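You operate a simulated robot arm through the tools that you are given. There is no shell and no other tool. Be economical: measure what you need, move in short steps, check, and stop when the job is done.

Carry out the task below with a simulated robot arm. There is one attempt and no reset: what you move stays moved.

TASK
Test the fan in the fan tester at Fast: good to the green tray, bad to the red.
Fine: the trays beside the tester; slider back to Slow and switch off before the guard opens; leave it open.

It is judged by the outcome, as a careful person would: the job done as asked, and still so three seconds after it is handed in. It fails if anything else is knocked over, pushed out of place, dropped, spilled or broken.

THE ROBOT
A 7-joint arm with a two-finger parallel gripper, fixed in place. Base frame: the origin is at the foot of the arm, x ahead of it, y to its left, z up; the work surface is at about z = 72.4. Readings come in cm, degrees, newtons and seconds.
With the tool pointing down near the work surface it reaches from about 18 to 68 cm from the base axis. Its first joint turns from -66.0 to 66.0 degrees. Payload 2.4 kg.
Tool frame: the origin (TCP) lies between the finger pads and is the grasp point; the fingertips stand 3 cm ahead of it; z points along the fingers, y is the line along which they close. Largest opening 9.4 cm; finger width 2.8, thickness 1; the body of the gripper, 5 by 9.6 cm, starts 5.5 cm behind the TCP.
Orientation is told as [roll, pitch, yaw] about the base's x, y, z axes, in that order, counted from this pose: with the fingers straight down and closing along the base's y, the tool's x points along the base's -x, its y along +y and its z along -z.

THE INTERFACE
- The arm moves only by the tool arm_command. Its argument "deltas" is a list of rows, each a list of 7 numbers: the shift along the tool's x, y, z in units of 150 mm (1.0 is 150 mm), then the turn, a rotation vector about the tool's x, y, z in units of 120 degrees (1.0 is 120 degrees), then the finger opening in mm, from 0 to 94. In form: [[x, y, z, ax, ay, az, claw], ...]. A call has 1 to 12 rows; each row is the pose to reach, as a shift and turn from the pose commanded when the call began, along the tool's axes at that moment. A call with a number of a shift or a turn outside -1 to 1 is refused whole. A row lasts 0.2 s, in which the tool goes at most 5 cm and 8.6 degrees; a call with a longer step from one row to the next is refused whole, and so is a gripper value outside its range. A pose out of reach is approached as far as the arm can. The call stops where the force on the tool passes 40 N (or 10 N more than at its start, if that is more) or the arm is blocked; 0.2 s more then pass. Each finger travels about 15.3 cm/s and halts on what it meets, pressing with about 23 N; the grip force reading is that of the motor and also rises with nothing between the fingers. The clock runs only during rows and for 0.2 s after the last one: add rows that repeat a pose to give the fingers time. It gives the time, the measured TCP pose, the force on the tool (base axes), the opening and the grip force at its end, in the units of the frame above (readings bear some noise).
- Cameras (640 x 400 px; columns grow to the right, rows downward): "scene" is fixed at [3.78, 47.68, 142.47]; the picture's right is [-0.62, -0.79, 0.00], its down [-0.53, 0.41, -0.74] and it looks along [0.59, -0.46, -0.67] (base axes); focal length 347 px, centre (320, 200). "wrist" rides on the gripper at [-3.7, 0, -5.8] in the tool frame; the picture's right is [0.00, -1.00, 0.00], its down [0.97, 0.00, -0.24] and it looks along [0.24, 0.00, 0.97] (tool axes); focal length 218 px, centre (320, 200).
- camera(camera): a new picture of that camera. It takes no simulated time.
- probe_pixels(camera, pixels): for up to 12 pixels [column, row] of the newest picture of that camera ("zoom" is the newest enlarged one), the place [x, y, z] in the base frame of the surface seen there, good to about 0.2 cm, but the place of the scene camera against the robot may be out by one fixed shift of up to 1.8 cm in any direction. It takes no simulated time.
- zoom(camera, box): a new picture of the part [left, top, right, bottom] of that camera's present view, enlarged. It takes no simulated time.
- job_done(): hands the job in; it is judged then, once.

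Go step by step. Measure first, check grasps and placings, and put right what went wrong. The budget is 80 turns and 54 pictures, counting those below and the enlarged ones. Unless the task says otherwise, let go and move clear before handing in, and close with one line.

The tools are called after "Request:" by a JSON object that holds its "fn" and its "kwargs". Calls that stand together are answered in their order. arm_command: Moves the arm, as the interface text tells. Its arguments: {"type":"object","properties":{"deltas":{"type":"array"}},"required":["deltas"]} The other tools are called the same way: camera (camera) takes a picture; probe_pixels (camera, pixels) gives the place of the surface under pixels of a picture; zoom (camera, box) takes an enlarged picture of a part of a camera's view; job_done () hands the job in.

At the start:

```text
time: 0.0
ee_pos: [35.84, 16.21, 113.25]
ee_rot: [0.0, 0.0, 0.0]
wrist_force: [-0.9, 0.4, -0.6]
grip_width: 9.38
grasp_force: 0.1
```

scene: 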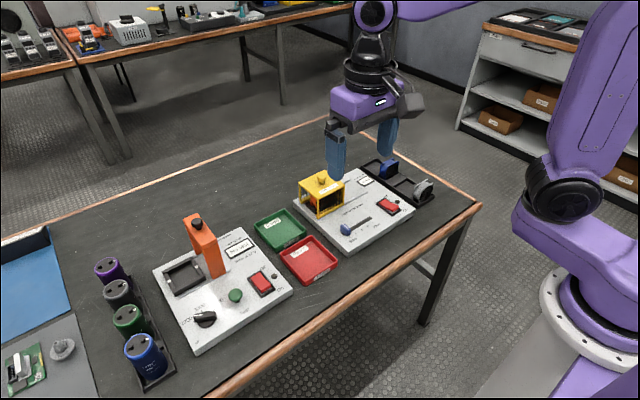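
wrist: 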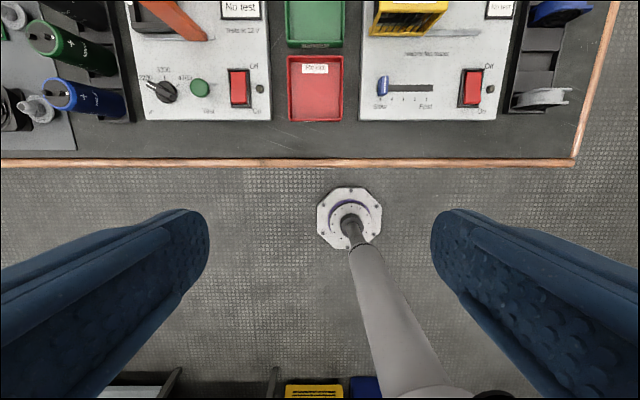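

The pictures show a tester with a yellow guard around (320,195) and a slider and a red switch beside it. I'll zoom in on it.

Request:
{"fn": "zoom", "kwargs": {"camera": "scene", "box": [280, 150, 440, 250]}}

Request:
{"fn": "zoom", "kwargs": {"camera": "wrist", "box": [280, 0, 600, 140]}}

```text
4.00 times, centred on (360, 200) of scene
```

zoom: 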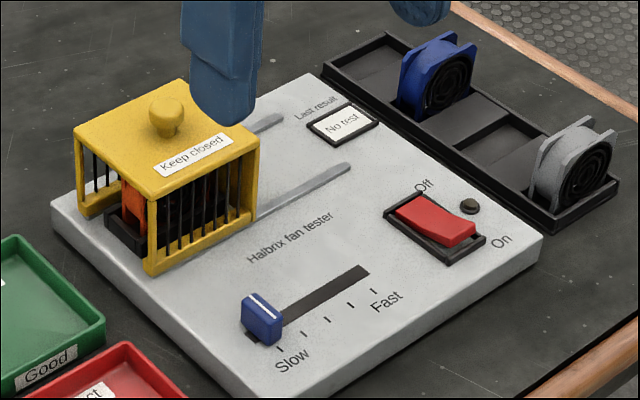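

```text
2.00 times, centred on (440, 70) of wrist
```

zoom: 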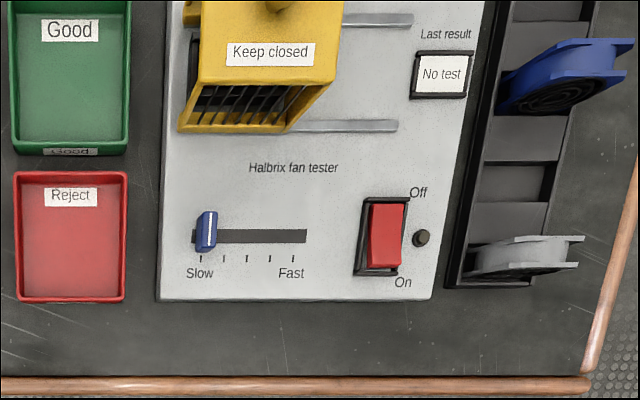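

The guard covers the fan and its rails run off towards -y. The slider is at Slow, and the switch's Off end faces +x. I'll probe the controls with the wrist camera, which has no offset.

Request:
{"fn": "probe_pixels", "kwargs": {"camera": "zoom", "pixels": [[206, 218], [206, 240], [200, 236], [302, 236], [386, 212], [386, 240], [386, 262], [270, 30], [70, 100], [70, 250], [390, 126], [436, 240]]}}

Request:
{"fn": "zoom", "kwargs": {"camera": "scene", "box": [290, 160, 350, 220]}}

```text
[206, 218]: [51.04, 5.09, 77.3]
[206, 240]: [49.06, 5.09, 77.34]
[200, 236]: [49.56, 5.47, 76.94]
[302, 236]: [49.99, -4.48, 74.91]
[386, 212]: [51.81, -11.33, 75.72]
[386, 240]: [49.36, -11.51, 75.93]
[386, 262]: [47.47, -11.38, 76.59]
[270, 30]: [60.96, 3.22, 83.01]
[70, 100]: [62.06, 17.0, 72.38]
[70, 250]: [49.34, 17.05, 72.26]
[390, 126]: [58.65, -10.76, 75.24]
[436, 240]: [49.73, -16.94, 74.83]
```

```text
6.67 times, centred on (320, 190) of scene
```

zoom: 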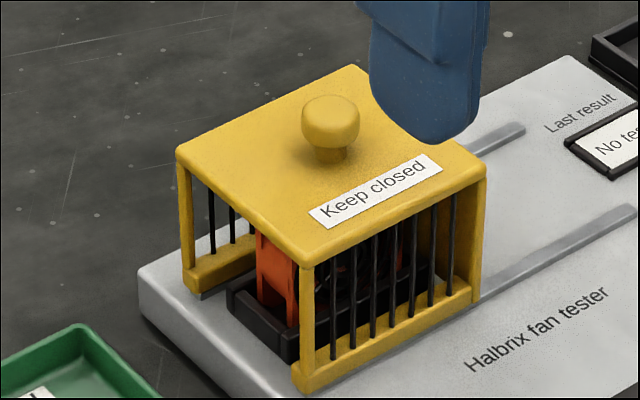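

The On end of the switch (z 76.6) is higher than the Off end (75.7), so it is off. I'll move above the tester for an overhead view.

Request:
{"fn": "arm_command", "kwargs": {"deltas": [[-0.2, -0.16, 0.1, 0, 0, 0, 94], [-0.4, -0.32, 0.2, 0, 0, 0, 94], [-0.6, -0.48, 0.3, 0, 0, 0, 94], [-0.8, -0.64, 0.4, 0, 0, 0, 94], [-1.0, -0.8, 0.5, 0, 0, 0, 94], [-1.0, -0.8, 0.5, 0, 0, 0, 94]]}}

Request:
{"fn": "camera", "kwargs": {"camera": "wrist"}}

```text
time: 1.4
ee_pos: [50.89, 3.99, 105.78]
ee_rot: [0.0, 0.0, 0.0]
wrist_force: [-0.1, 0.3, -0.2]
grip_width: 9.42
grasp_force: 0.0
```

```text
48 pictures are left
```

wrist: 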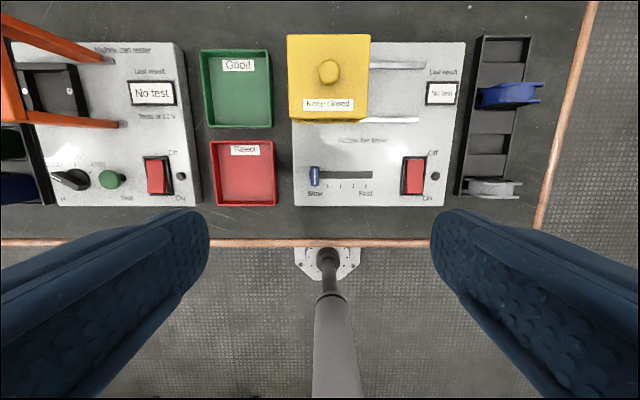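

Overhead view: guard knob at (329,71), slider at (315,176), switch at (413,175). I'll probe these and the trays.

Request:
{"fn": "probe_pixels", "kwargs": {"camera": "wrist", "pixels": [[329, 71], [291, 37], [368, 37], [292, 118], [366, 118], [315, 176], [371, 175], [413, 165], [413, 185], [235, 95], [245, 180], [424, 63]]}}

Request:
{"fn": "zoom", "kwargs": {"camera": "wrist", "box": [280, 120, 460, 220]}}

```text
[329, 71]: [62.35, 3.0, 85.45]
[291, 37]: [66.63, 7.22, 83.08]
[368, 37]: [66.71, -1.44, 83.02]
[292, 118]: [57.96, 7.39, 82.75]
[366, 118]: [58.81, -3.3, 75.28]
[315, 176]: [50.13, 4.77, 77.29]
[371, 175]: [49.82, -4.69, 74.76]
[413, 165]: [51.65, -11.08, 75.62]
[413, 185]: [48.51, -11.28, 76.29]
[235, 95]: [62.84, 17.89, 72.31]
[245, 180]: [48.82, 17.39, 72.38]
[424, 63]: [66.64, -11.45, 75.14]
```

```text
3.56 times, centred on (370, 170) of wrist
```

zoom: 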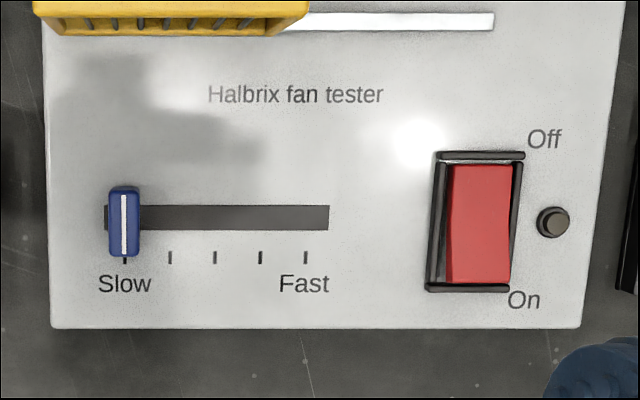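

The guard spans x 58–67, y -1.4–7.2, with its top at z 83. Next I'll probe the tick marks and rail ends for the travel distances.

Request:
{"fn": "probe_pixels", "kwargs": {"camera": "zoom", "pixels": [[125, 262], [170, 258], [306, 257], [108, 218], [327, 218], [124, 192], [124, 250], [112, 220], [136, 220], [490, 22], [480, 180], [480, 275]]}}

```text
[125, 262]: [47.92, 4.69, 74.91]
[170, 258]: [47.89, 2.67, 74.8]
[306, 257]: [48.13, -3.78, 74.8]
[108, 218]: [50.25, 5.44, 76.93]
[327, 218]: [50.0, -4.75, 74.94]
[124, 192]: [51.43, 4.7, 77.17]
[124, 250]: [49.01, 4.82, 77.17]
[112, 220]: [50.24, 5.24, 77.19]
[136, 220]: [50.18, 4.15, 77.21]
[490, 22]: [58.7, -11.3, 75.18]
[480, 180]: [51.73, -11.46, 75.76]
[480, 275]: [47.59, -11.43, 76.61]
```

The slider is at (50.1, 4.7) and Fast is at y -3.8. I'll go down over the slider in two stages.

Request:
{"fn": "arm_command", "kwargs": {"deltas": [[0.02, 0.01, 0.3, 0, 0, 0, 60], [0.04, 0.03, 0.6, 0, 0, 0, 40], [0.05, 0.04, 0.9, 0, 0, 0, 40], [0.05, 0.04, 1.0, 0, 0, 0, 40], [0.05, 0.04, 1.0, 0, 0, 0, 40]]}}

Request:
{"fn": "camera", "kwargs": {"camera": "wrist"}}

```text
time: 2.6
ee_pos: [50.26, 4.54, 90.61]
ee_rot: [0.0, 0.1, 0.0]
wrist_force: [-1.0, 0.7, 0.1]
grip_width: 3.99
grasp_force: 0.1
```

```text
46 pictures are left
```

wrist: 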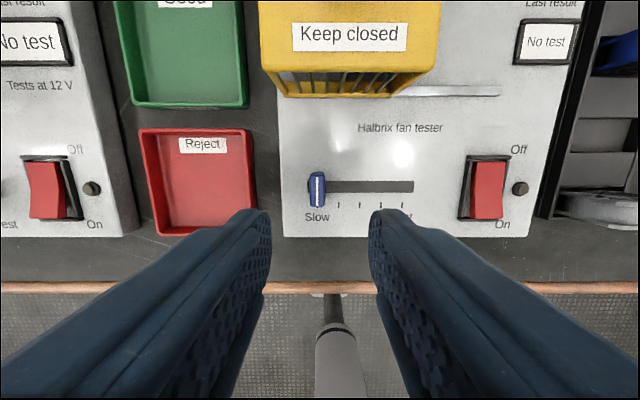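

The slider sits centred between the fingers, at column 317 against 320. I'll descend to z 78.6 and close.

Request:
{"fn": "arm_command", "kwargs": {"deltas": [[0, 0.01, 0.3, 0, 0, 0, 40], [0, 0.01, 0.55, 0, 0, 0, 40], [0, 0.01, 0.7, 0, 0, 0, 40], [0, 0.01, 0.8, 0, 0, 0, 40], [0, 0.01, 0.8, 0, 0, 0, 40], [0, 0.01, 0.8, 0, 0, 0, 8], [0, 0.01, 0.8, 0, 0, 0, 8]]}}

```text
time: 4.2
ee_pos: [50.11, 4.78, 78.71]
ee_rot: [0.0, 0.0, -0.2]
wrist_force: [-0.3, -7.9, -4.5]
grip_width: 1.38
grasp_force: 44.9
```

The knob is gripped at 1.38 cm. I'll slide it 8.6 cm to Fast.

Request:
{"fn": "arm_command", "kwargs": {"deltas": [[0, -0.1, 0, 0, 0, 0, 8], [0, -0.2, 0, 0, 0, 0, 8], [0, -0.3, 0, 0, 0, 0, 8], [0, -0.4, 0, 0, 0, 0, 8], [0, -0.5, 0, 0, 0, 0, 8], [0, -0.575, 0, 0, 0, 0, 8], [0, -0.575, 0, 0, 0, 0, 8]]}}

```text
time: 5.8
ee_pos: [50.16, -3.81, 78.78]
ee_rot: [0.0, 0.2, 0.1]
wrist_force: [-3.6, 4.2, -25.3]
grip_width: 1.4
grasp_force: 45.6
```

It reached y -3.81. Releasing, rising and looking.

Request:
{"fn": "arm_command", "kwargs": {"deltas": [[0, 0, 0, 0, 0, 0, 40], [0, 0, 0, 0, 0, 0, 40], [0, 0, -0.2, 0, 0, 0, 40], [0, 0, -0.5, 0, 0, 0, 40], [0, 0, -0.8, 0, 0, 0, 20], [0, 0, -0.8, 0, 0, 0, 0]]}}

Request:
{"fn": "camera", "kwargs": {"camera": "wrist"}}

```text
time: 7.2
ee_pos: [50.16, -3.63, 90.99]
ee_rot: [0.0, 0.0, 0.1]
wrist_force: [0.0, -0.3, -0.6]
grip_width: 0.0
grasp_force: 23.6
```

```text
45 pictures are left
```

wrist: 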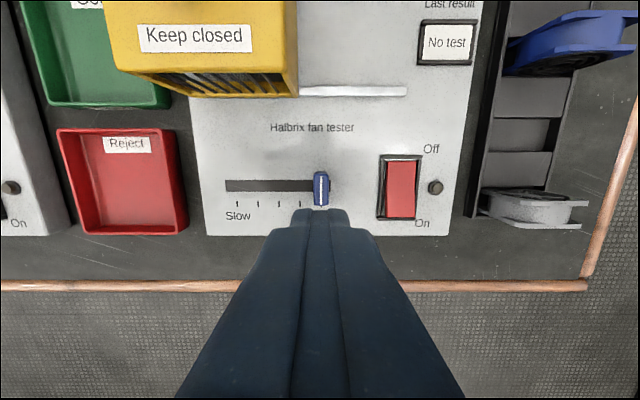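

The slider is at Fast, at (320,188). I'll check the rocker and bezel heights before pressing On.

Request:
{"fn": "zoom", "kwargs": {"camera": "wrist", "box": [360, 140, 460, 240]}}

Request:
{"fn": "probe_pixels", "kwargs": {"camera": "zoom", "pixels": [[260, 115], [260, 130], [260, 155], [260, 200], [260, 250], [260, 300], [260, 320], [260, 327], [260, 333], [260, 340], [130, 200], [370, 200]]}}

```text
4.00 times, centred on (410, 190) of wrist
```

zoom: 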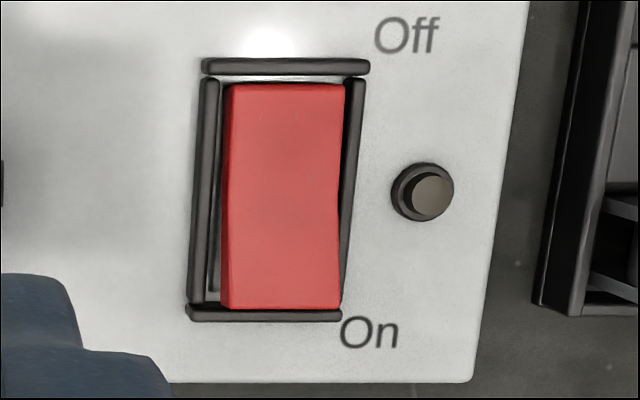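

```text
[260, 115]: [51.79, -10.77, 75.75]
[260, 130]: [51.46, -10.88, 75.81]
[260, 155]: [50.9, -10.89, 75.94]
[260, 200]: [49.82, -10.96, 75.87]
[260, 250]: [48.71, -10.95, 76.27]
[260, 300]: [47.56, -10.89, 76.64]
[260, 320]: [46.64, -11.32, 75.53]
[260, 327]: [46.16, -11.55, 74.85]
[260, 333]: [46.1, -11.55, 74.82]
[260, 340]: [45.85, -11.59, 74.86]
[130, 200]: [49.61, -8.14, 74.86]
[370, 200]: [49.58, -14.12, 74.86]
```

The bezel is at z 75.5 and the rocker is centred at y -11.3. I'll press the On end with closed fingers at x 47.4.

Request:
{"fn": "arm_command", "kwargs": {"deltas": [[0.09, -0.25, 0, 0, 0, 0, 0], [0.183, -0.507, 0.1, 0, 0, 0, 0], [0.183, -0.507, 0.4, 0, 0, 0, 0], [0.183, -0.507, 0.6, 0, 0, 0, 0], [0.183, -0.507, 0.68, 0, 0, 0, 0], [0.183, -0.507, 0.73, 0, 0, 0, 0], [0.183, -0.507, 0.77, 0, 0, 0, 0], [0.183, -0.507, 0.805, 0, 0, 0, 0]]}}

```text
time: 9.0
ee_pos: [47.31, -11.34, 79.09]
ee_rot: [0.0, 0.1, -0.1]
wrist_force: [-6.3, 0.7, 12.3]
grip_width: 0.0
grasp_force: 23.1
stopped in row 8: the force on the tool passed its limit (the readings are from after the stop); the commanded pose is now the measured one
```

The press stopped on force with the tips near z 76.1. I'll rise and check.

Request:
{"fn": "arm_command", "kwargs": {"deltas": [[0, 0, -0.2, 0, 0, 0, 0], [-0.1, 0.0, -0.5, 0, 0, 0, 0], [-0.3, 0, -0.8, 0, 0, 0, 0], [-0.3, 0.1, -0.8, 0, 0, 0, 0]]}}

Request:
{"fn": "camera", "kwargs": {"camera": "wrist"}}

Request:
{"fn": "zoom", "kwargs": {"camera": "scene", "box": [280, 150, 440, 250]}}

```text
refused: row 3 steps farther than a row can; nothing moved
```

```text
43 pictures are left
```

wrist: 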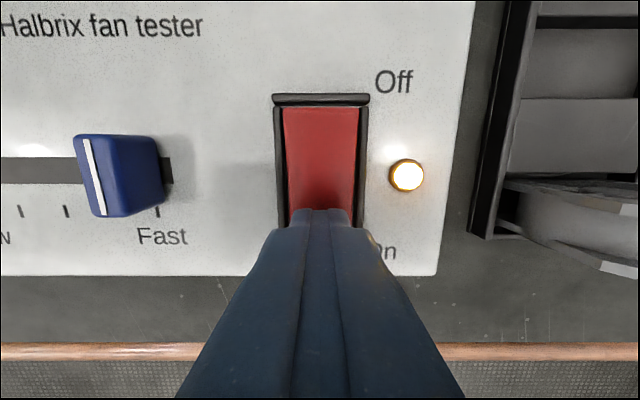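

```text
4.00 times, centred on (360, 200) of scene
```

zoom: 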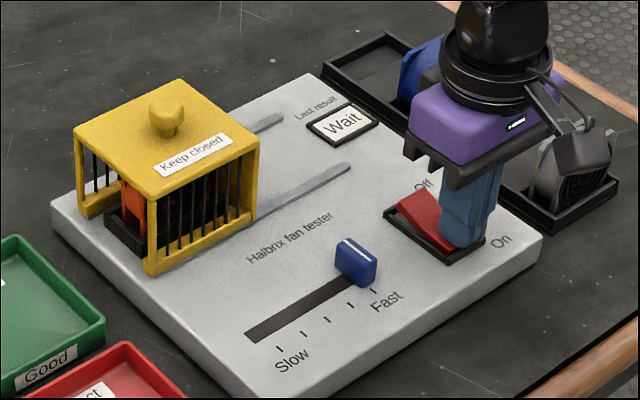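

The lamp is lit and the display shows "Wait". I'll rise clear of the switch and wait.

Request:
{"fn": "arm_command", "kwargs": {"deltas": [[0, 0, -0.2, 0, 0, 0, 0], [-0.05, 0.0, -0.4, 0, 0, 0, 0], [-0.15, 0, -0.6, 0, 0, 0, 0], [-0.25, 0.1, -0.8, 0, 0, 0, 0], [-0.25, 0.1, -0.8, 0, 0, 0, 0], [-0.25, 0.1, -0.8, 0, 0, 0, 0], [-0.25, 0.1, -0.8, 0, 0, 0, 0], [-0.25, 0.1, -0.8, 0, 0, 0, 0], [-0.25, 0.1, -0.8, 0, 0, 0, 0], [-0.25, 0.1, -0.8, 0, 0, 0, 0], [-0.25, 0.1, -0.8, 0, 0, 0, 0], [-0.25, 0.1, -0.8, 0, 0, 0, 0]]}}

Request:
{"fn": "camera", "kwargs": {"camera": "wrist"}}

```text
time: 11.6
ee_pos: [51.28, -10.12, 91.11]
ee_rot: [0.1, 0.1, 0.0]
wrist_force: [-0.1, 1.0, -0.8]
grip_width: 0.02
grasp_force: 23.6
```

```text
41 pictures are left
```

wrist: 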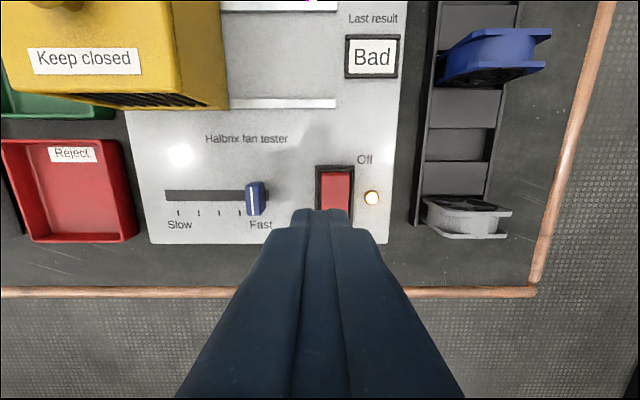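

The display shows "Bad". I'll confirm that the slider is really on the Fast tick and that the reading holds.

Request:
{"fn": "arm_command", "kwargs": {"deltas": [[0, 0, 0, 0, 0, 0, 0], [0, 0, 0, 0, 0, 0, 0], [0, 0, 0, 0, 0, 0, 20], [0, 0, 0, 0, 0, 0, 40], [0, 0, 0, 0, 0, 0, 40], [0, 0, 0, 0, 0, 0, 40], [0, 0, 0, 0, 0, 0, 40], [0, 0, 0, 0, 0, 0, 40]]}}

Request:
{"fn": "zoom", "kwargs": {"camera": "wrist", "box": [140, 0, 420, 250]}}

Request:
{"fn": "probe_pixels", "kwargs": {"camera": "wrist", "pixels": [[251, 186], [251, 200], [337, 180], [337, 200]]}}

```text
time: 13.4
ee_pos: [51.31, -10.0, 91.02]
ee_rot: [0.0, 0.1, 0.0]
wrist_force: [0.0, 0.1, 0.0]
grip_width: 4.0
grasp_force: 0.0
```

```text
1.60 times, centred on (280, 125) of wrist
```

zoom: 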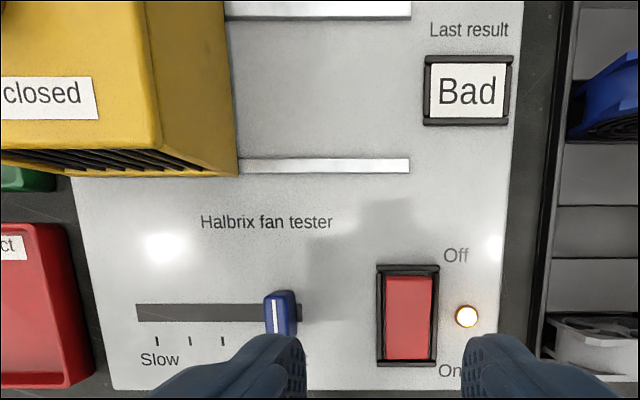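

```text
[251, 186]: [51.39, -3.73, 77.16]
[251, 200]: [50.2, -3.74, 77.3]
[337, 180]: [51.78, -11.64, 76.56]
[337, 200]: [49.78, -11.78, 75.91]
```

The slider is at y -3.74 (Fast tick -3.78), so "Bad" stands. Now I'll grip the slider again.

Request:
{"fn": "arm_command", "kwargs": {"deltas": [[0.04, 0.2, 0, 0, 0, 0, 40], [0.077, 0.413, 0, 0, 0, 0, 40], [0.077, 0.413, 0.3, 0, 0, 0, 40], [0.077, 0.413, 0.55, 0, 0, 0, 40], [0.077, 0.413, 0.7, 0, 0, 0, 40], [0.077, 0.413, 0.82, 0, 0, 0, 40], [0.077, 0.413, 0.82, 0, 0, 0, 40], [0.077, 0.413, 0.82, 0, 0, 0, 8], [0.077, 0.413, 0.82, 0, 0, 0, 8]]}}

```text
time: 15.4
ee_pos: [50.07, -3.8, 78.54]
ee_rot: [0.1, 0.0, 0.1]
wrist_force: [0.6, 2.4, -6.5]
grip_width: 1.37
grasp_force: 45.1
```

Request:
{"fn": "arm_command", "kwargs": {"deltas": [[0, 0.1, 0, 0, 0, 0, 8], [0, 0.2, 0, 0, 0, 0, 8], [0, 0.3, 0, 0, 0, 0, 8], [0, 0.4, 0, 0, 0, 0, 8], [0, 0.5, 0, 0, 0, 0, 8], [0, 0.568, 0, 0, 0, 0, 8], [0, 0.568, 0, 0, 0, 0, 8], [0, 0.568, 0, 0, 0, 0, 40], [0, 0.568, 0, 0, 0, 0, 40], [0, 0.568, -0.2, 0, 0, 0, 40], [0, 0.568, -0.5, 0, 0, 0, 20], [0, 0.568, -0.8, 0, 0, 0, 0]]}}

Request:
{"fn": "camera", "kwargs": {"camera": "wrist"}}

```text
time: 18.0
ee_pos: [49.99, 4.5, 90.71]
ee_rot: [0.0, 0.1, 0.0]
wrist_force: [0.3, 0.1, -0.5]
grip_width: 0.02
grasp_force: 23.2
```

```text
39 pictures are left
```

wrist: 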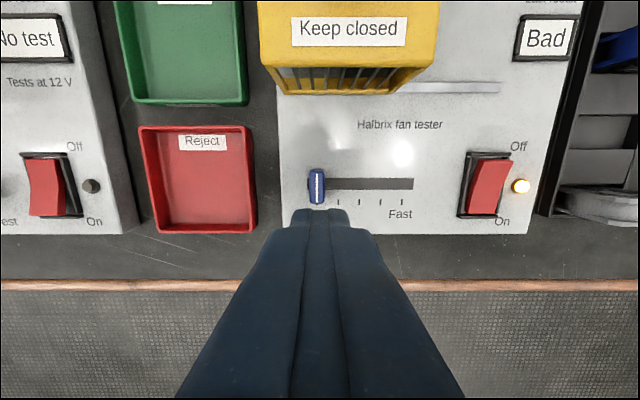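

The slider is back at Slow, at (317,186). Next I'll move over the Off end.

Request:
{"fn": "arm_command", "kwargs": {"deltas": [[-0.03, -0.25, 0, 0, 0, 0, 0], [-0.06, -0.5, 0, 0, 0, 0, 0], [-0.1, -0.75, 0, 0, 0, 0, 0], [-0.127, -1.0, 0, 0, 0, 0, 0], [-0.127, -1.0, 0.2, 0, 0, 0, 0], [-0.127, -1.0, 0.2, 0, 0, 0, 0]]}}

```text
time: 19.4
ee_pos: [52.11, -10.36, 87.72]
ee_rot: [0.1, 0.1, 0.0]
wrist_force: [0.5, 0.1, 0.4]
grip_width: 0.0
grasp_force: 23.1
```

Request:
{"fn": "arm_command", "kwargs": {"deltas": [[0.01, -0.065, 0.2, 0, 0, 0, 0], [0.01, -0.065, 0.4, 0, 0, 0, 0], [0.01, -0.065, 0.48, 0, 0, 0, 0], [0.01, -0.065, 0.53, 0, 0, 0, 0], [0.01, -0.065, 0.57, 0, 0, 0, 0], [0.01, -0.065, 0.605, 0, 0, 0, 0]]}}

Request:
{"fn": "camera", "kwargs": {"camera": "wrist"}}

```text
time: 20.9
ee_pos: [51.93, -11.42, 79.09]
ee_rot: [0.0, 0.0, 0.0]
wrist_force: [-1.2, 0.5, 5.8]
grip_width: 0.0
grasp_force: 23.2
stopped in row 6: the force on the tool passed its limit (the readings are from after the stop); the commanded pose is now the measured one
```

```text
38 pictures are left
```

wrist: 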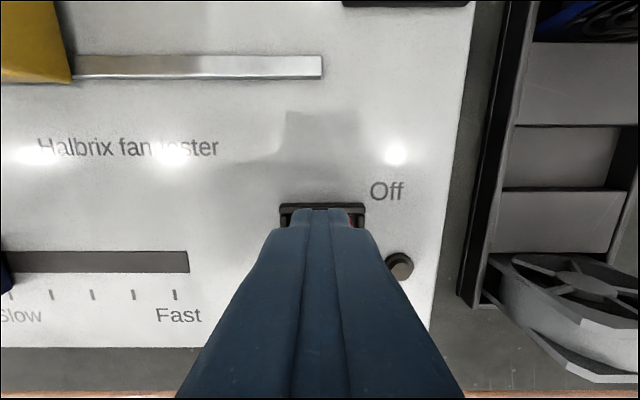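

The lamp is dark, so the switch is off. I'll rise and move above the guard knob at (62.35, 3.0).

Request:
{"fn": "arm_command", "kwargs": {"deltas": [[0, 0, -0.3, 0, 0, 0, 0], [0, 0, -0.6, 0, 0, 0, 0], [0, 0, -0.933, 0, 0, 0, 0], [-0.17, 0.24, -0.933, 0, 0, 0, 0], [-0.34, 0.48, -0.933, 0, 0, 0, 20], [-0.51, 0.72, -0.933, 0, 0, 0, 40], [-0.695, 0.96, -0.933, 0, 0, 0, 50], [-0.695, 0.96, -0.933, 0, 0, 0, 50], [-0.695, 0.96, -0.933, 0, 0, 0, 50]]}}

Request:
{"fn": "camera", "kwargs": {"camera": "wrist"}}

Request:
{"fn": "zoom", "kwargs": {"camera": "scene", "box": [280, 150, 440, 250]}}

```text
time: 22.9
ee_pos: [62.3, 3.21, 93.18]
ee_rot: [0.1, 0.0, -0.1]
wrist_force: [0.3, 0.4, -0.2]
grip_width: 4.98
grasp_force: 0.1
```

```text
37 pictures are left
```

wrist: 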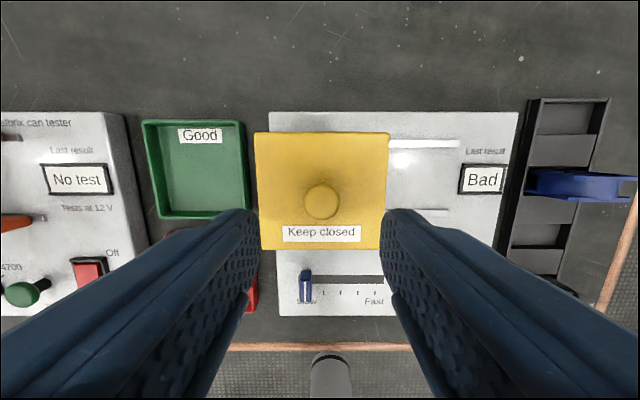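

```text
4.00 times, centred on (360, 200) of scene
```

zoom: 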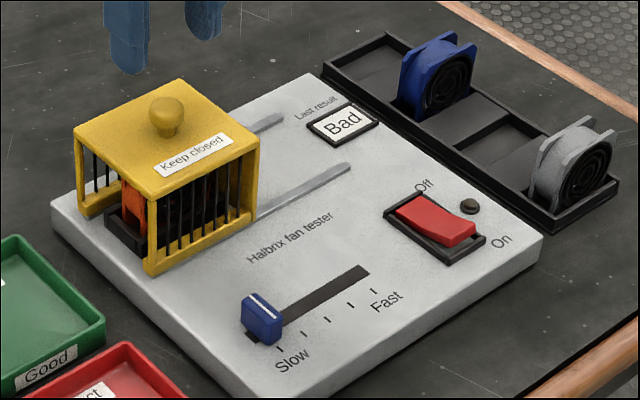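

The switch is off and the slider is at Slow. I'll go down to the knob and grip it.

Request:
{"fn": "arm_command", "kwargs": {"deltas": [[0, -0.008, 0.2, 0, 0, 0, 50], [0, -0.008, 0.33, 0, 0, 0, 50], [0, -0.008, 0.42, 0, 0, 0, 50], [0, -0.008, 0.42, 0, 0, 0, 50], [0, -0.008, 0.42, 0, 0, 0, 8], [0, -0.008, 0.42, 0, 0, 0, 8], [0, -0.008, 0.42, 0, 0, 0, 8]]}}

```text
time: 24.5
ee_pos: [62.41, 2.91, 86.86]
ee_rot: [0.1, -0.1, 0.0]
wrist_force: [1.7, 1.0, -1.8]
grip_width: 2.37
grasp_force: 45.3
```

The knob is held at 2.37 cm. I'll slide the guard towards -y by about 9.3 cm.

Request:
{"fn": "arm_command", "kwargs": {"deltas": [[0, -0.1, 0, 0, 0, 0, 8], [0, -0.2, 0, 0, 0, 0, 8], [0, -0.3, 0, 0, 0, 0, 8], [0, -0.4, 0, 0, 0, 0, 8], [0, -0.5, 0, 0, 0, 0, 8], [0, -0.58, 0, 0, 0, 0, 8], [0, -0.62, 0, 0, 0, 0, 8], [0, -0.62, 0, 0, 0, 0, 8]]}}

Request:
{"fn": "zoom", "kwargs": {"camera": "scene", "box": [280, 150, 440, 250]}}

```text
time: 26.3
ee_pos: [62.38, -6.4, 86.73]
ee_rot: [0.0, -0.1, 0.1]
wrist_force: [-9.7, 0.8, 24.2]
grip_width: 2.36
grasp_force: 44.9
```

```text
4.00 times, centred on (360, 200) of scene
```

zoom: 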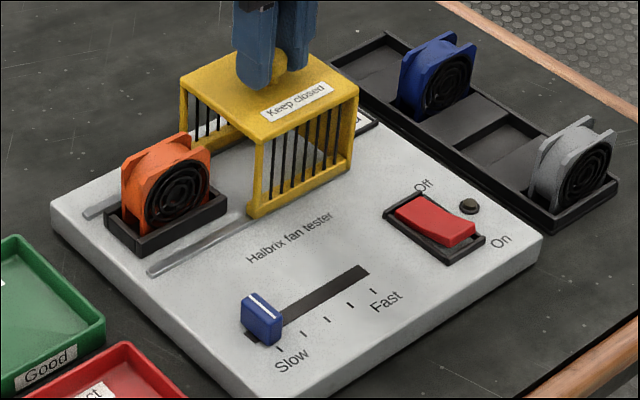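

The fan is exposed. I'll nudge the guard the last bit to its stop, then release and look from above.

Request:
{"fn": "arm_command", "kwargs": {"deltas": [[0, -0.02, 0, 0, 0, 0, 8], [0, -0.04, 0, 0, 0, 0, 8], [0, -0.04, 0, 0, 0, 0, 8]]}}

```text
time: 27.1
ee_pos: [62.39, -6.91, 86.72]
ee_rot: [0.0, 0.0, 0.1]
wrist_force: [-13.8, 10.0, 22.7]
grip_width: 2.38
grasp_force: 44.9
```

Request:
{"fn": "arm_command", "kwargs": {"deltas": [[0, 0, 0, 0, 0, 0, 60], [0, 0, 0, 0, 0, 0, 60], [0, 0, -0.2, 0, 0, 0, 60], [0, 0, -0.5, 0, 0, 0, 60], [0, 0.15, -0.75, 0, 0, 0, 60], [0.0, 0.4, -0.9, 0, 0, 0, 90], [0, 0.65, -0.9, 0, 0, 0, 90], [0, 0.65, -0.9, 0, 0, 0, 90]]}}

Request:
{"fn": "camera", "kwargs": {"camera": "wrist"}}

```text
time: 28.9
ee_pos: [62.33, 2.76, 100.44]
ee_rot: [0.0, -0.1, 0.0]
wrist_force: [0.8, 0.1, 0.6]
grip_width: 8.99
grasp_force: 0.0
```

```text
34 pictures are left
```

wrist: 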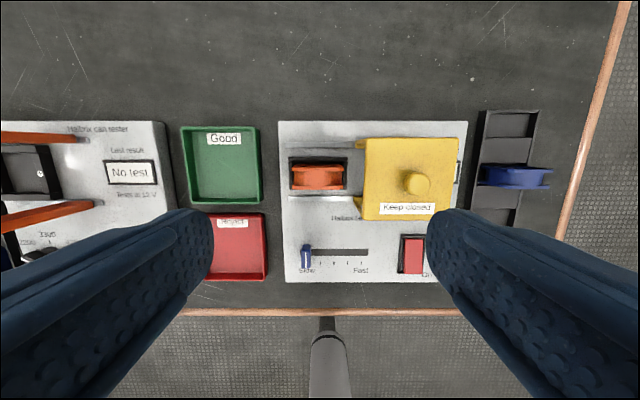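

Request:
{"fn": "zoom", "kwargs": {"camera": "wrist", "box": [270, 120, 390, 220]}}

Request:
{"fn": "zoom", "kwargs": {"camera": "scene", "box": [290, 170, 350, 220]}}

Request:
{"fn": "probe_pixels", "kwargs": {"camera": "wrist", "pixels": [[293, 168], [341, 168], [317, 167], [317, 180], [317, 186], [317, 192], [291, 160], [346, 192], [367, 143], [367, 215], [235, 222], [235, 270]]}}

```text
4.00 times, centred on (330, 170) of wrist
```

zoom: 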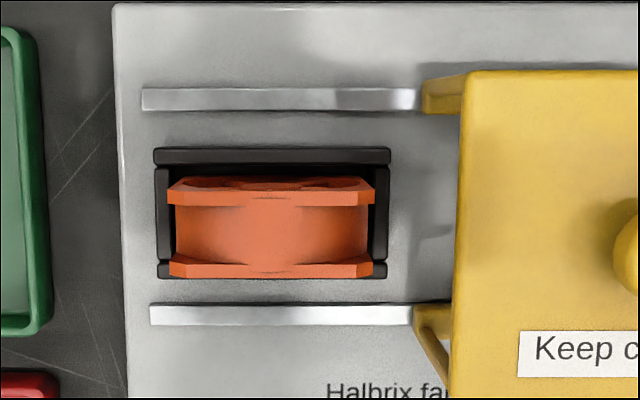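

```text
8.00 times, centred on (320, 195) of scene
```

zoom: 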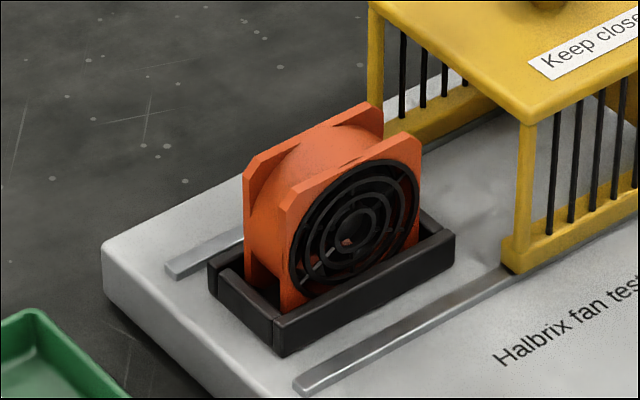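

```text
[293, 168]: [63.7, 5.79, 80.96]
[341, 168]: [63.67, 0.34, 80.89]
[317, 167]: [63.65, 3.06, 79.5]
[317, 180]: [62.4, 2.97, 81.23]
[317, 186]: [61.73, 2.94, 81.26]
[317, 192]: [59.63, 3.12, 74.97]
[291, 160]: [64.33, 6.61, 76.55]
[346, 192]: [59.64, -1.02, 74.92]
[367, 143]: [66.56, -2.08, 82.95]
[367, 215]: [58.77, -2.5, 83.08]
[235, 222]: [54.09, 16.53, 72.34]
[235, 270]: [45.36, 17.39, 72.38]
```

The fan spans y 0.0–5.9 and x 61.1–64.1, with its top at z 81.3 and the socket rim at 76.6. The guard edge is at y -2.2. I'll approach with a 7 cm opening along y, stop above and check.

Request:
{"fn": "arm_command", "kwargs": {"deltas": [[-0.01, 0.013, 0.2, 0, 0, 0, 70], [-0.018, 0.013, 0.5, 0, 0, 0, 70], [-0.018, 0.013, 0.8, 0, 0, 0, 70], [-0.018, 0.013, 0.9, 0, 0, 0, 70], [-0.018, 0.013, 0.9, 0, 0, 0, 70]]}}

Request:
{"fn": "camera", "kwargs": {"camera": "wrist"}}

Request:
{"fn": "zoom", "kwargs": {"camera": "scene", "box": [290, 150, 370, 220]}}

```text
time: 30.1
ee_pos: [63.01, 2.96, 86.82]
ee_rot: [0.0, -0.1, 0.0]
wrist_force: [0.0, -0.1, 0.0]
grip_width: 7.0
grasp_force: 0.1
```

```text
31 pictures are left
```

wrist: 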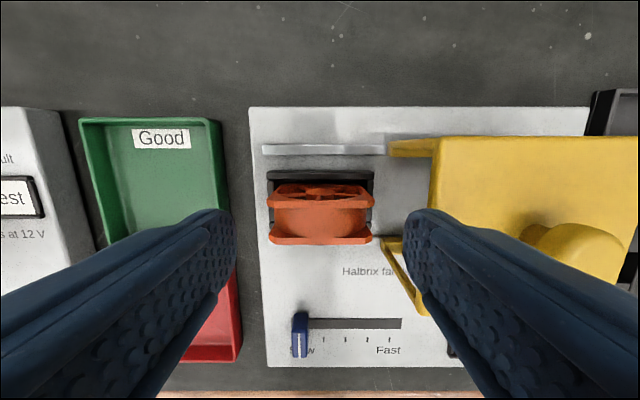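

```text
5.71 times, centred on (330, 185) of scene
```

zoom: 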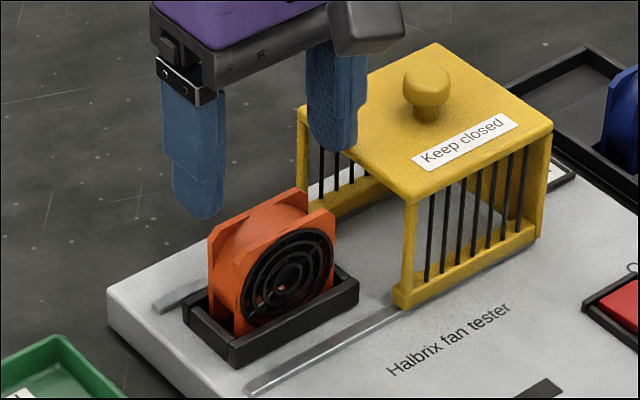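

The fan is centred at columns 270–372, and the right finger clears the guard edge (column 432) by about 0.5 cm. I'll narrow the opening slightly, shift a little, and descend slowly.

Request:
{"fn": "arm_command", "kwargs": {"deltas": [[0.025, 0.006, 0, 0, 0, 0, 66], [0.025, 0.006, 0.1, 0, 0, 0, 66], [0.025, 0.006, 0.2, 0, 0, 0, 66], [0.025, 0.006, 0.3, 0, 0, 0, 66], [0.025, 0.006, 0.4, 0, 0, 0, 66], [0.025, 0.006, 0.453, 0, 0, 0, 66], [0.025, 0.006, 0.453, 0, 0, 0, 66]]}}

Request:
{"fn": "zoom", "kwargs": {"camera": "scene", "box": [290, 150, 370, 220]}}

```text
time: 31.7
ee_pos: [62.24, 3.13, 80.09]
ee_rot: [0.0, 0.0, 0.0]
wrist_force: [0.1, 0.0, 0.5]
grip_width: 6.61
grasp_force: 0.0
```

```text
5.71 times, centred on (330, 185) of scene
```

zoom: 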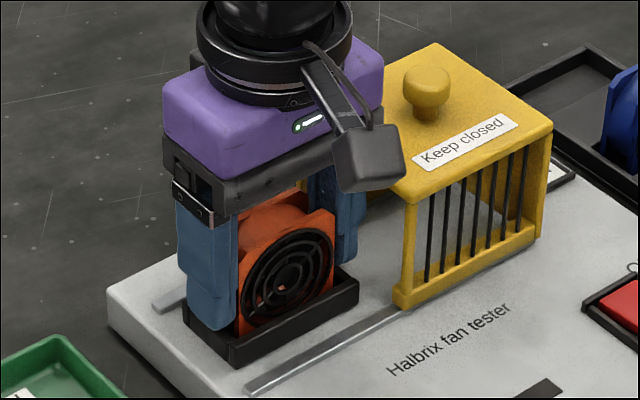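

The fingers straddle the fan with no contact. I'll close and lift straight up.

Request:
{"fn": "arm_command", "kwargs": {"deltas": [[0, -0.004, 0, 0, 0, 0, 50], [0, -0.004, 0, 0, 0, 0, 50], [0, -0.004, 0, 0, 0, 0, 50], [0, -0.004, -0.1, 0, 0, 0, 50], [0, -0.004, -0.2, 0, 0, 0, 50], [0, -0.004, -0.4, 0, 0, 0, 50], [0, -0.004, -0.65, 0, 0, 0, 50], [0, -0.004, -0.8, 0, 0, 0, 50], [0, -0.004, -0.8, 0, 0, 0, 50]]}}

Request:
{"fn": "camera", "kwargs": {"camera": "scene"}}

Request:
{"fn": "camera", "kwargs": {"camera": "wrist"}}

```text
time: 33.7
ee_pos: [62.22, 2.9, 92.04]
ee_rot: [0.0, -0.1, 0.0]
wrist_force: [0.1, 0.1, -0.8]
grip_width: 6.35
grasp_force: 22.9
```

```text
28 pictures are left
```

scene: 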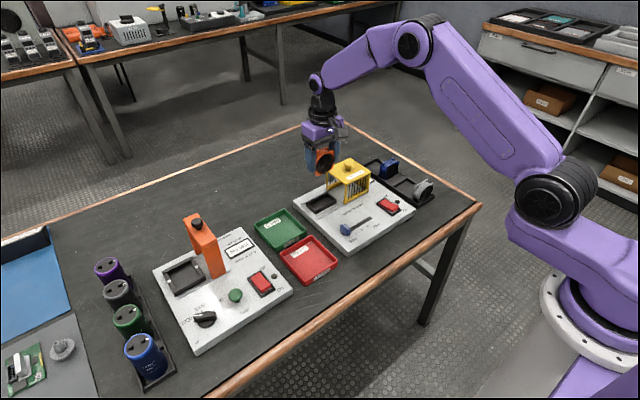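

```text
27 pictures are left
```

wrist: 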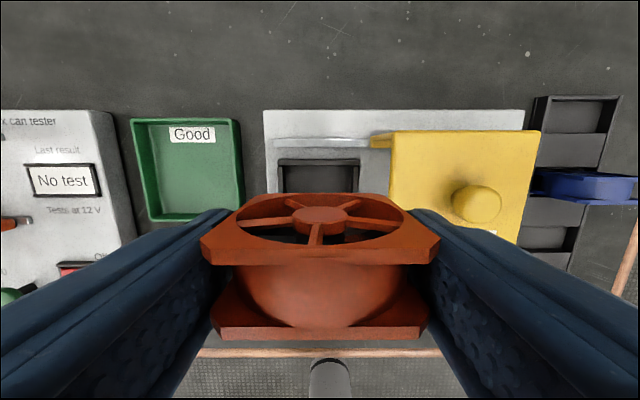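

The fan is lifted with a 6.35 cm grip. I'll zoom in to check its attitude in the gripper.

Request:
{"fn": "zoom", "kwargs": {"camera": "scene", "box": [290, 120, 370, 180]}}

Request:
{"fn": "zoom", "kwargs": {"camera": "scene", "box": [240, 200, 350, 290]}}

Request:
{"fn": "probe_pixels", "kwargs": {"camera": "zoom", "pixels": [[230, 230], [400, 490], [560, 370], [380, 180], [400, 340], [300, 330]]}}

```text
6.67 times, centred on (330, 150) of scene
```

zoom: 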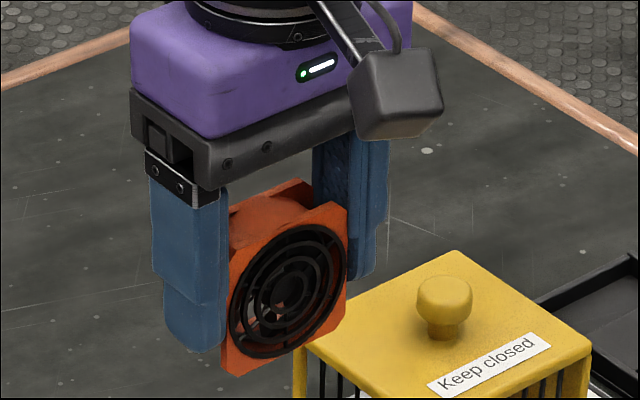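

```text
4.44 times, centred on (295, 245) of scene
```

zoom: 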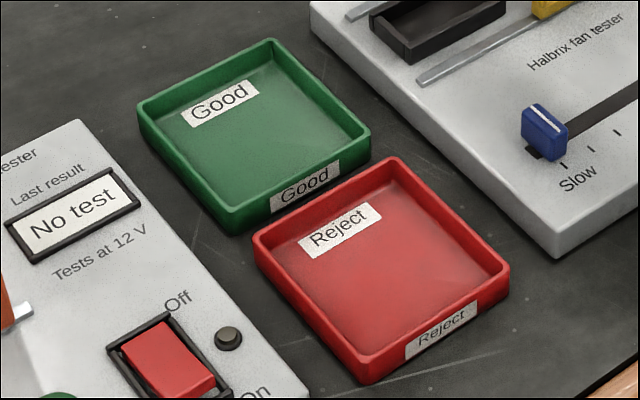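

```text
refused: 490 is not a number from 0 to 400
```

The fan is held upright, and its bottom is about 4.9 cm below the TCP. I'll carry it above the red tray at about (50, 17.2).

Request:
{"fn": "arm_command", "kwargs": {"deltas": [[0.1, 0.12, 0, 0, 0, 0, 50], [0.25, 0.3, 0, 0, 0, 0, 50], [0.43, 0.5, 0, 0, 0, 0, 50], [0.62, 0.72, 0, 0, 0, 0, 50], [0.77, 0.9, 0, 0, 0, 0, 50], [0.813, 0.953, 0, 0, 0, 0, 50], [0.813, 0.953, 0, 0, 0, 0, 50]]}}

Request:
{"fn": "camera", "kwargs": {"camera": "wrist"}}

Request:
{"fn": "zoom", "kwargs": {"camera": "scene", "box": [230, 160, 370, 290]}}

```text
time: 35.3
ee_pos: [50.18, 17.37, 91.89]
ee_rot: [0.0, -0.1, 0.0]
wrist_force: [-0.4, 0.0, -1.8]
grip_width: 6.32
grasp_force: 22.3
```

```text
24 pictures are left
```

wrist: 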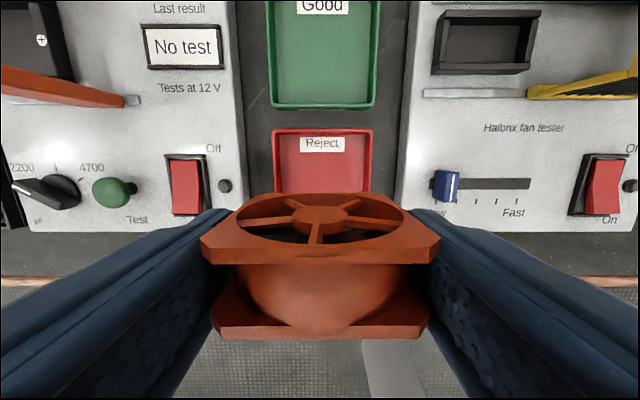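

```text
3.08 times, centred on (300, 225) of scene
```

zoom: 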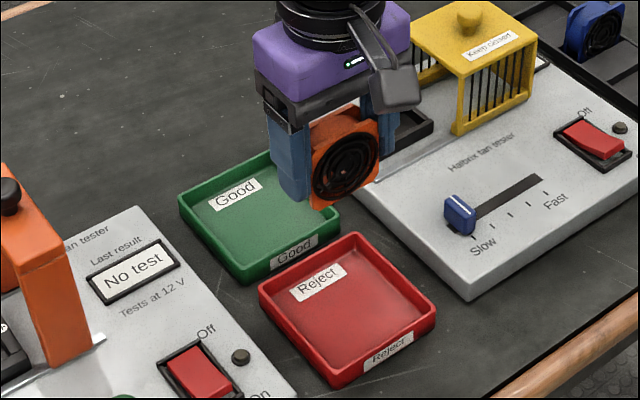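

The tray rim is at columns 273–374. I'll probe the tray's extents.

Request:
{"fn": "probe_pixels", "kwargs": {"camera": "wrist", "pixels": [[275, 160], [372, 160], [273, 185], [320, 132], [285, 175], [362, 175], [320, 165]]}}

Request:
{"fn": "probe_pixels", "kwargs": {"camera": "zoom", "pixels": [[263, 290], [357, 236], [431, 297], [335, 378], [347, 310]]}}

```text
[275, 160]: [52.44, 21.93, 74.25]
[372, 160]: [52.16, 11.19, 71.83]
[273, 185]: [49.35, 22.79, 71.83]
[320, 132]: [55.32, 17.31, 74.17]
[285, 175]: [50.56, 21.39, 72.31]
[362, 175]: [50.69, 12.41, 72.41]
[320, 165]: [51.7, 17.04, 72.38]
```

```text
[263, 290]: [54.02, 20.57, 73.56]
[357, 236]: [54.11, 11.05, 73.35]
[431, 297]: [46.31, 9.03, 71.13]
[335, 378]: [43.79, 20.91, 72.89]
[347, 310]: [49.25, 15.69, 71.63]
```

The tray interior spans y 12.4–21.4, centred near (50, 17.0), with floor at z 72.4 and rim at 74.2. I'll lower the fan, slowing near the floor.

Request:
{"fn": "arm_command", "kwargs": {"deltas": [[0, -0.02, 0.2, 0, 0, 0, 50], [0, -0.02, 0.5, 0, 0, 0, 50], [0, -0.02, 0.75, 0, 0, 0, 50], [0, -0.02, 0.87, 0, 0, 0, 50], [0, -0.02, 0.91, 0, 0, 0, 50], [0, -0.02, 0.94, 0, 0, 0, 50], [0, -0.02, 0.955, 0, 0, 0, 50], [0, -0.02, 0.955, 0, 0, 0, 50]]}}

Request:
{"fn": "zoom", "kwargs": {"camera": "scene", "box": [250, 200, 350, 290]}}

```text
time: 37.1
ee_pos: [50.08, 17.02, 77.64]
ee_rot: [0.0, -0.1, -0.1]
wrist_force: [0.4, -0.2, -1.3]
grip_width: 6.34
grasp_force: 22.5
```

```text
4.44 times, centred on (300, 245) of scene
```

zoom: 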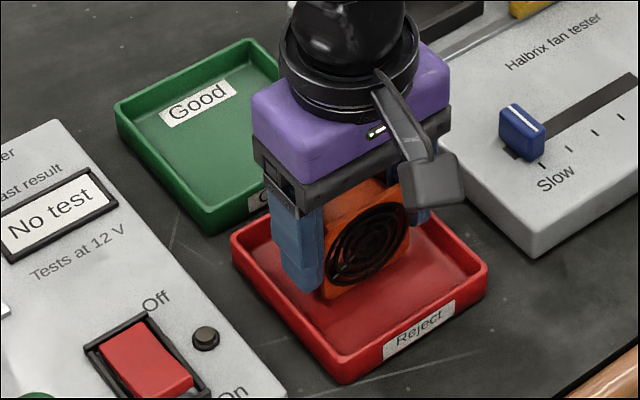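

The fan is inside the tray outline but hasn't touched down. I'll ease it lower in 0.15 cm steps.

Request:
{"fn": "arm_command", "kwargs": {"deltas": [[0, 0, 0.01, 0, 0, 0, 50], [0, 0, 0.02, 0, 0, 0, 50], [0, 0, 0.02, 0, 0, 0, 50]]}}

```text
time: 37.9
ee_pos: [50.06, 16.95, 77.32]
ee_rot: [-0.1, -0.1, 0.0]
wrist_force: [0.0, 0.3, -0.6]
grip_width: 6.34
grasp_force: 23.1
```

Request:
{"fn": "arm_command", "kwargs": {"deltas": [[0, 0, 0.01, 0, 0, 0, 50], [0, 0, 0.02, 0, 0, 0, 50], [0, 0, 0.02, 0, 0, 0, 50]]}}

Request:
{"fn": "zoom", "kwargs": {"camera": "scene", "box": [270, 220, 350, 290]}}

```text
time: 38.7
ee_pos: [50.05, 17.01, 77.12]
ee_rot: [0.0, -0.1, 0.0]
wrist_force: [-5.2, -0.8, 19.9]
grip_width: 6.34
grasp_force: 22.9
```

```text
5.71 times, centred on (310, 255) of scene
```

zoom: 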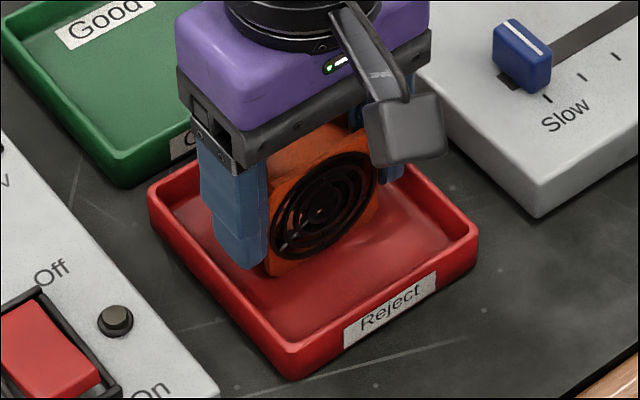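

It has touched down at 20 N. I'll ease off a little, open slightly and lift.

Request:
{"fn": "arm_command", "kwargs": {"deltas": [[0, 0, -0.008, 0, 0, 0, 50], [0, 0, -0.008, 0, 0, 0, 64], [0, 0, -0.008, 0, 0, 0, 69], [0, 0, -0.008, 0, 0, 0, 69], [0, 0, -0.06, 0, 0, 0, 69], [0, 0, -0.15, 0, 0, 0, 69], [0, 0, -0.3, 0, 0, 0, 69], [0, 0, -0.55, 0, 0, 0, 69], [0, 0, -0.85, 0, 0, 0, 69], [0, 0, -0.85, 0, 0, 0, 69]]}}

Request:
{"fn": "camera", "kwargs": {"camera": "scene"}}

Request:
{"fn": "zoom", "kwargs": {"camera": "scene", "box": [230, 150, 430, 290]}}

```text
time: 40.9
ee_pos: [50.23, 17.01, 89.69]
ee_rot: [-0.1, 0.0, 0.0]
wrist_force: [0.2, -0.2, 0.0]
grip_width: 6.9
grasp_force: 0.1
```

```text
20 pictures are left
```

scene: 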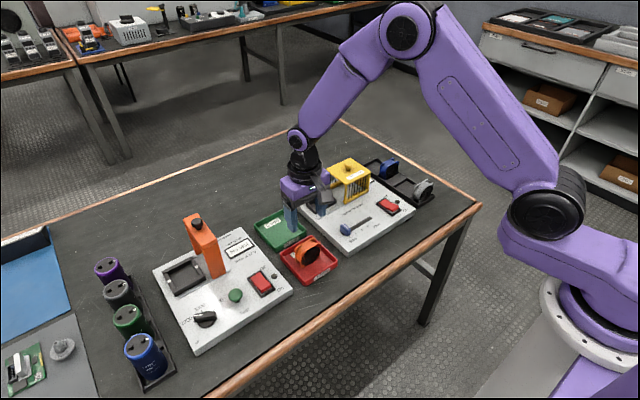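

```text
2.86 times, centred on (330, 220) of scene
```

zoom: 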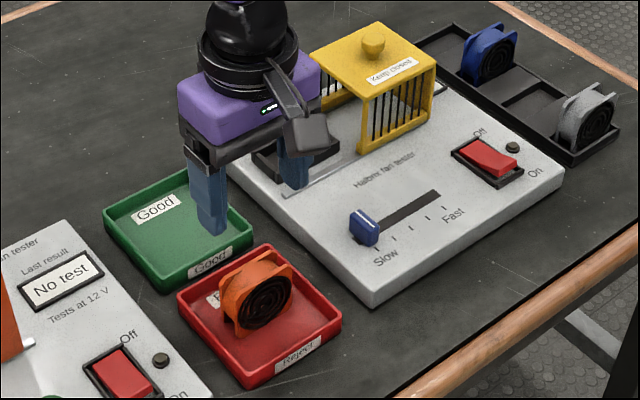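

The fan stands in the Reject tray, the guard is open, the slider is at Slow and the switch is off. I'll move up clear and take one last look.

Request:
{"fn": "arm_command", "kwargs": {"deltas": [[0.1, 0, -0.3, 0, 0, 0, 69], [0.2, 0, -0.6, 0, 0, 0, 69], [0.3, 0, -0.9, 0, 0, 0, 69], [0.3, 0, -0.9, 0, 0, 0, 69], [0.3, 0, -0.9, 0, 0, 0, 69]]}}

Request:
{"fn": "camera", "kwargs": {"camera": "wrist"}}

Request:
{"fn": "zoom", "kwargs": {"camera": "scene", "box": [230, 150, 430, 290]}}

```text
time: 42.1
ee_pos: [45.75, 16.95, 103.27]
ee_rot: [0.0, -0.1, -0.1]
wrist_force: [0.1, -0.5, 0.0]
grip_width: 6.9
grasp_force: 0.1
```

```text
18 pictures are left
```

wrist: 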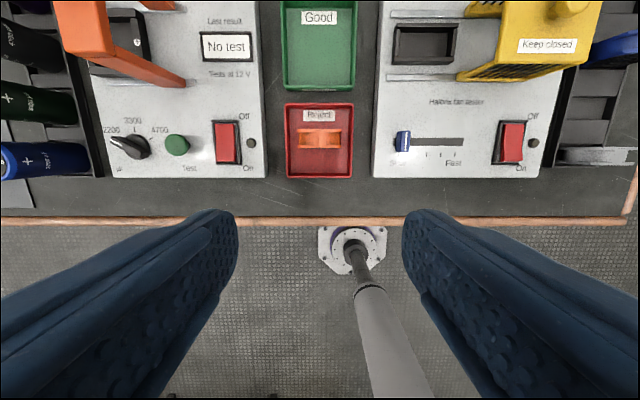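

```text
2.86 times, centred on (330, 220) of scene
```

zoom: 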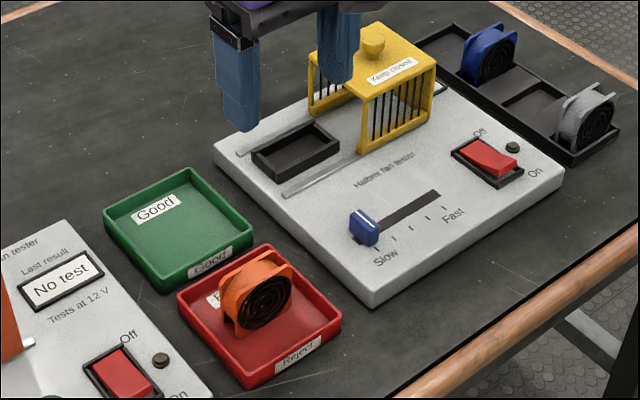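

Everything is in its final state: fan in the Reject tray, slider at Slow, switch off, lamp dark and guard open. Handing in.

Request:
{"fn": "job_done", "kwargs": {}}

```text
The job is handed in.
```

The fan tested Bad at Fast and is in the red Reject tray; I set the slider back to Slow and switched off before opening the guard, which is left open.
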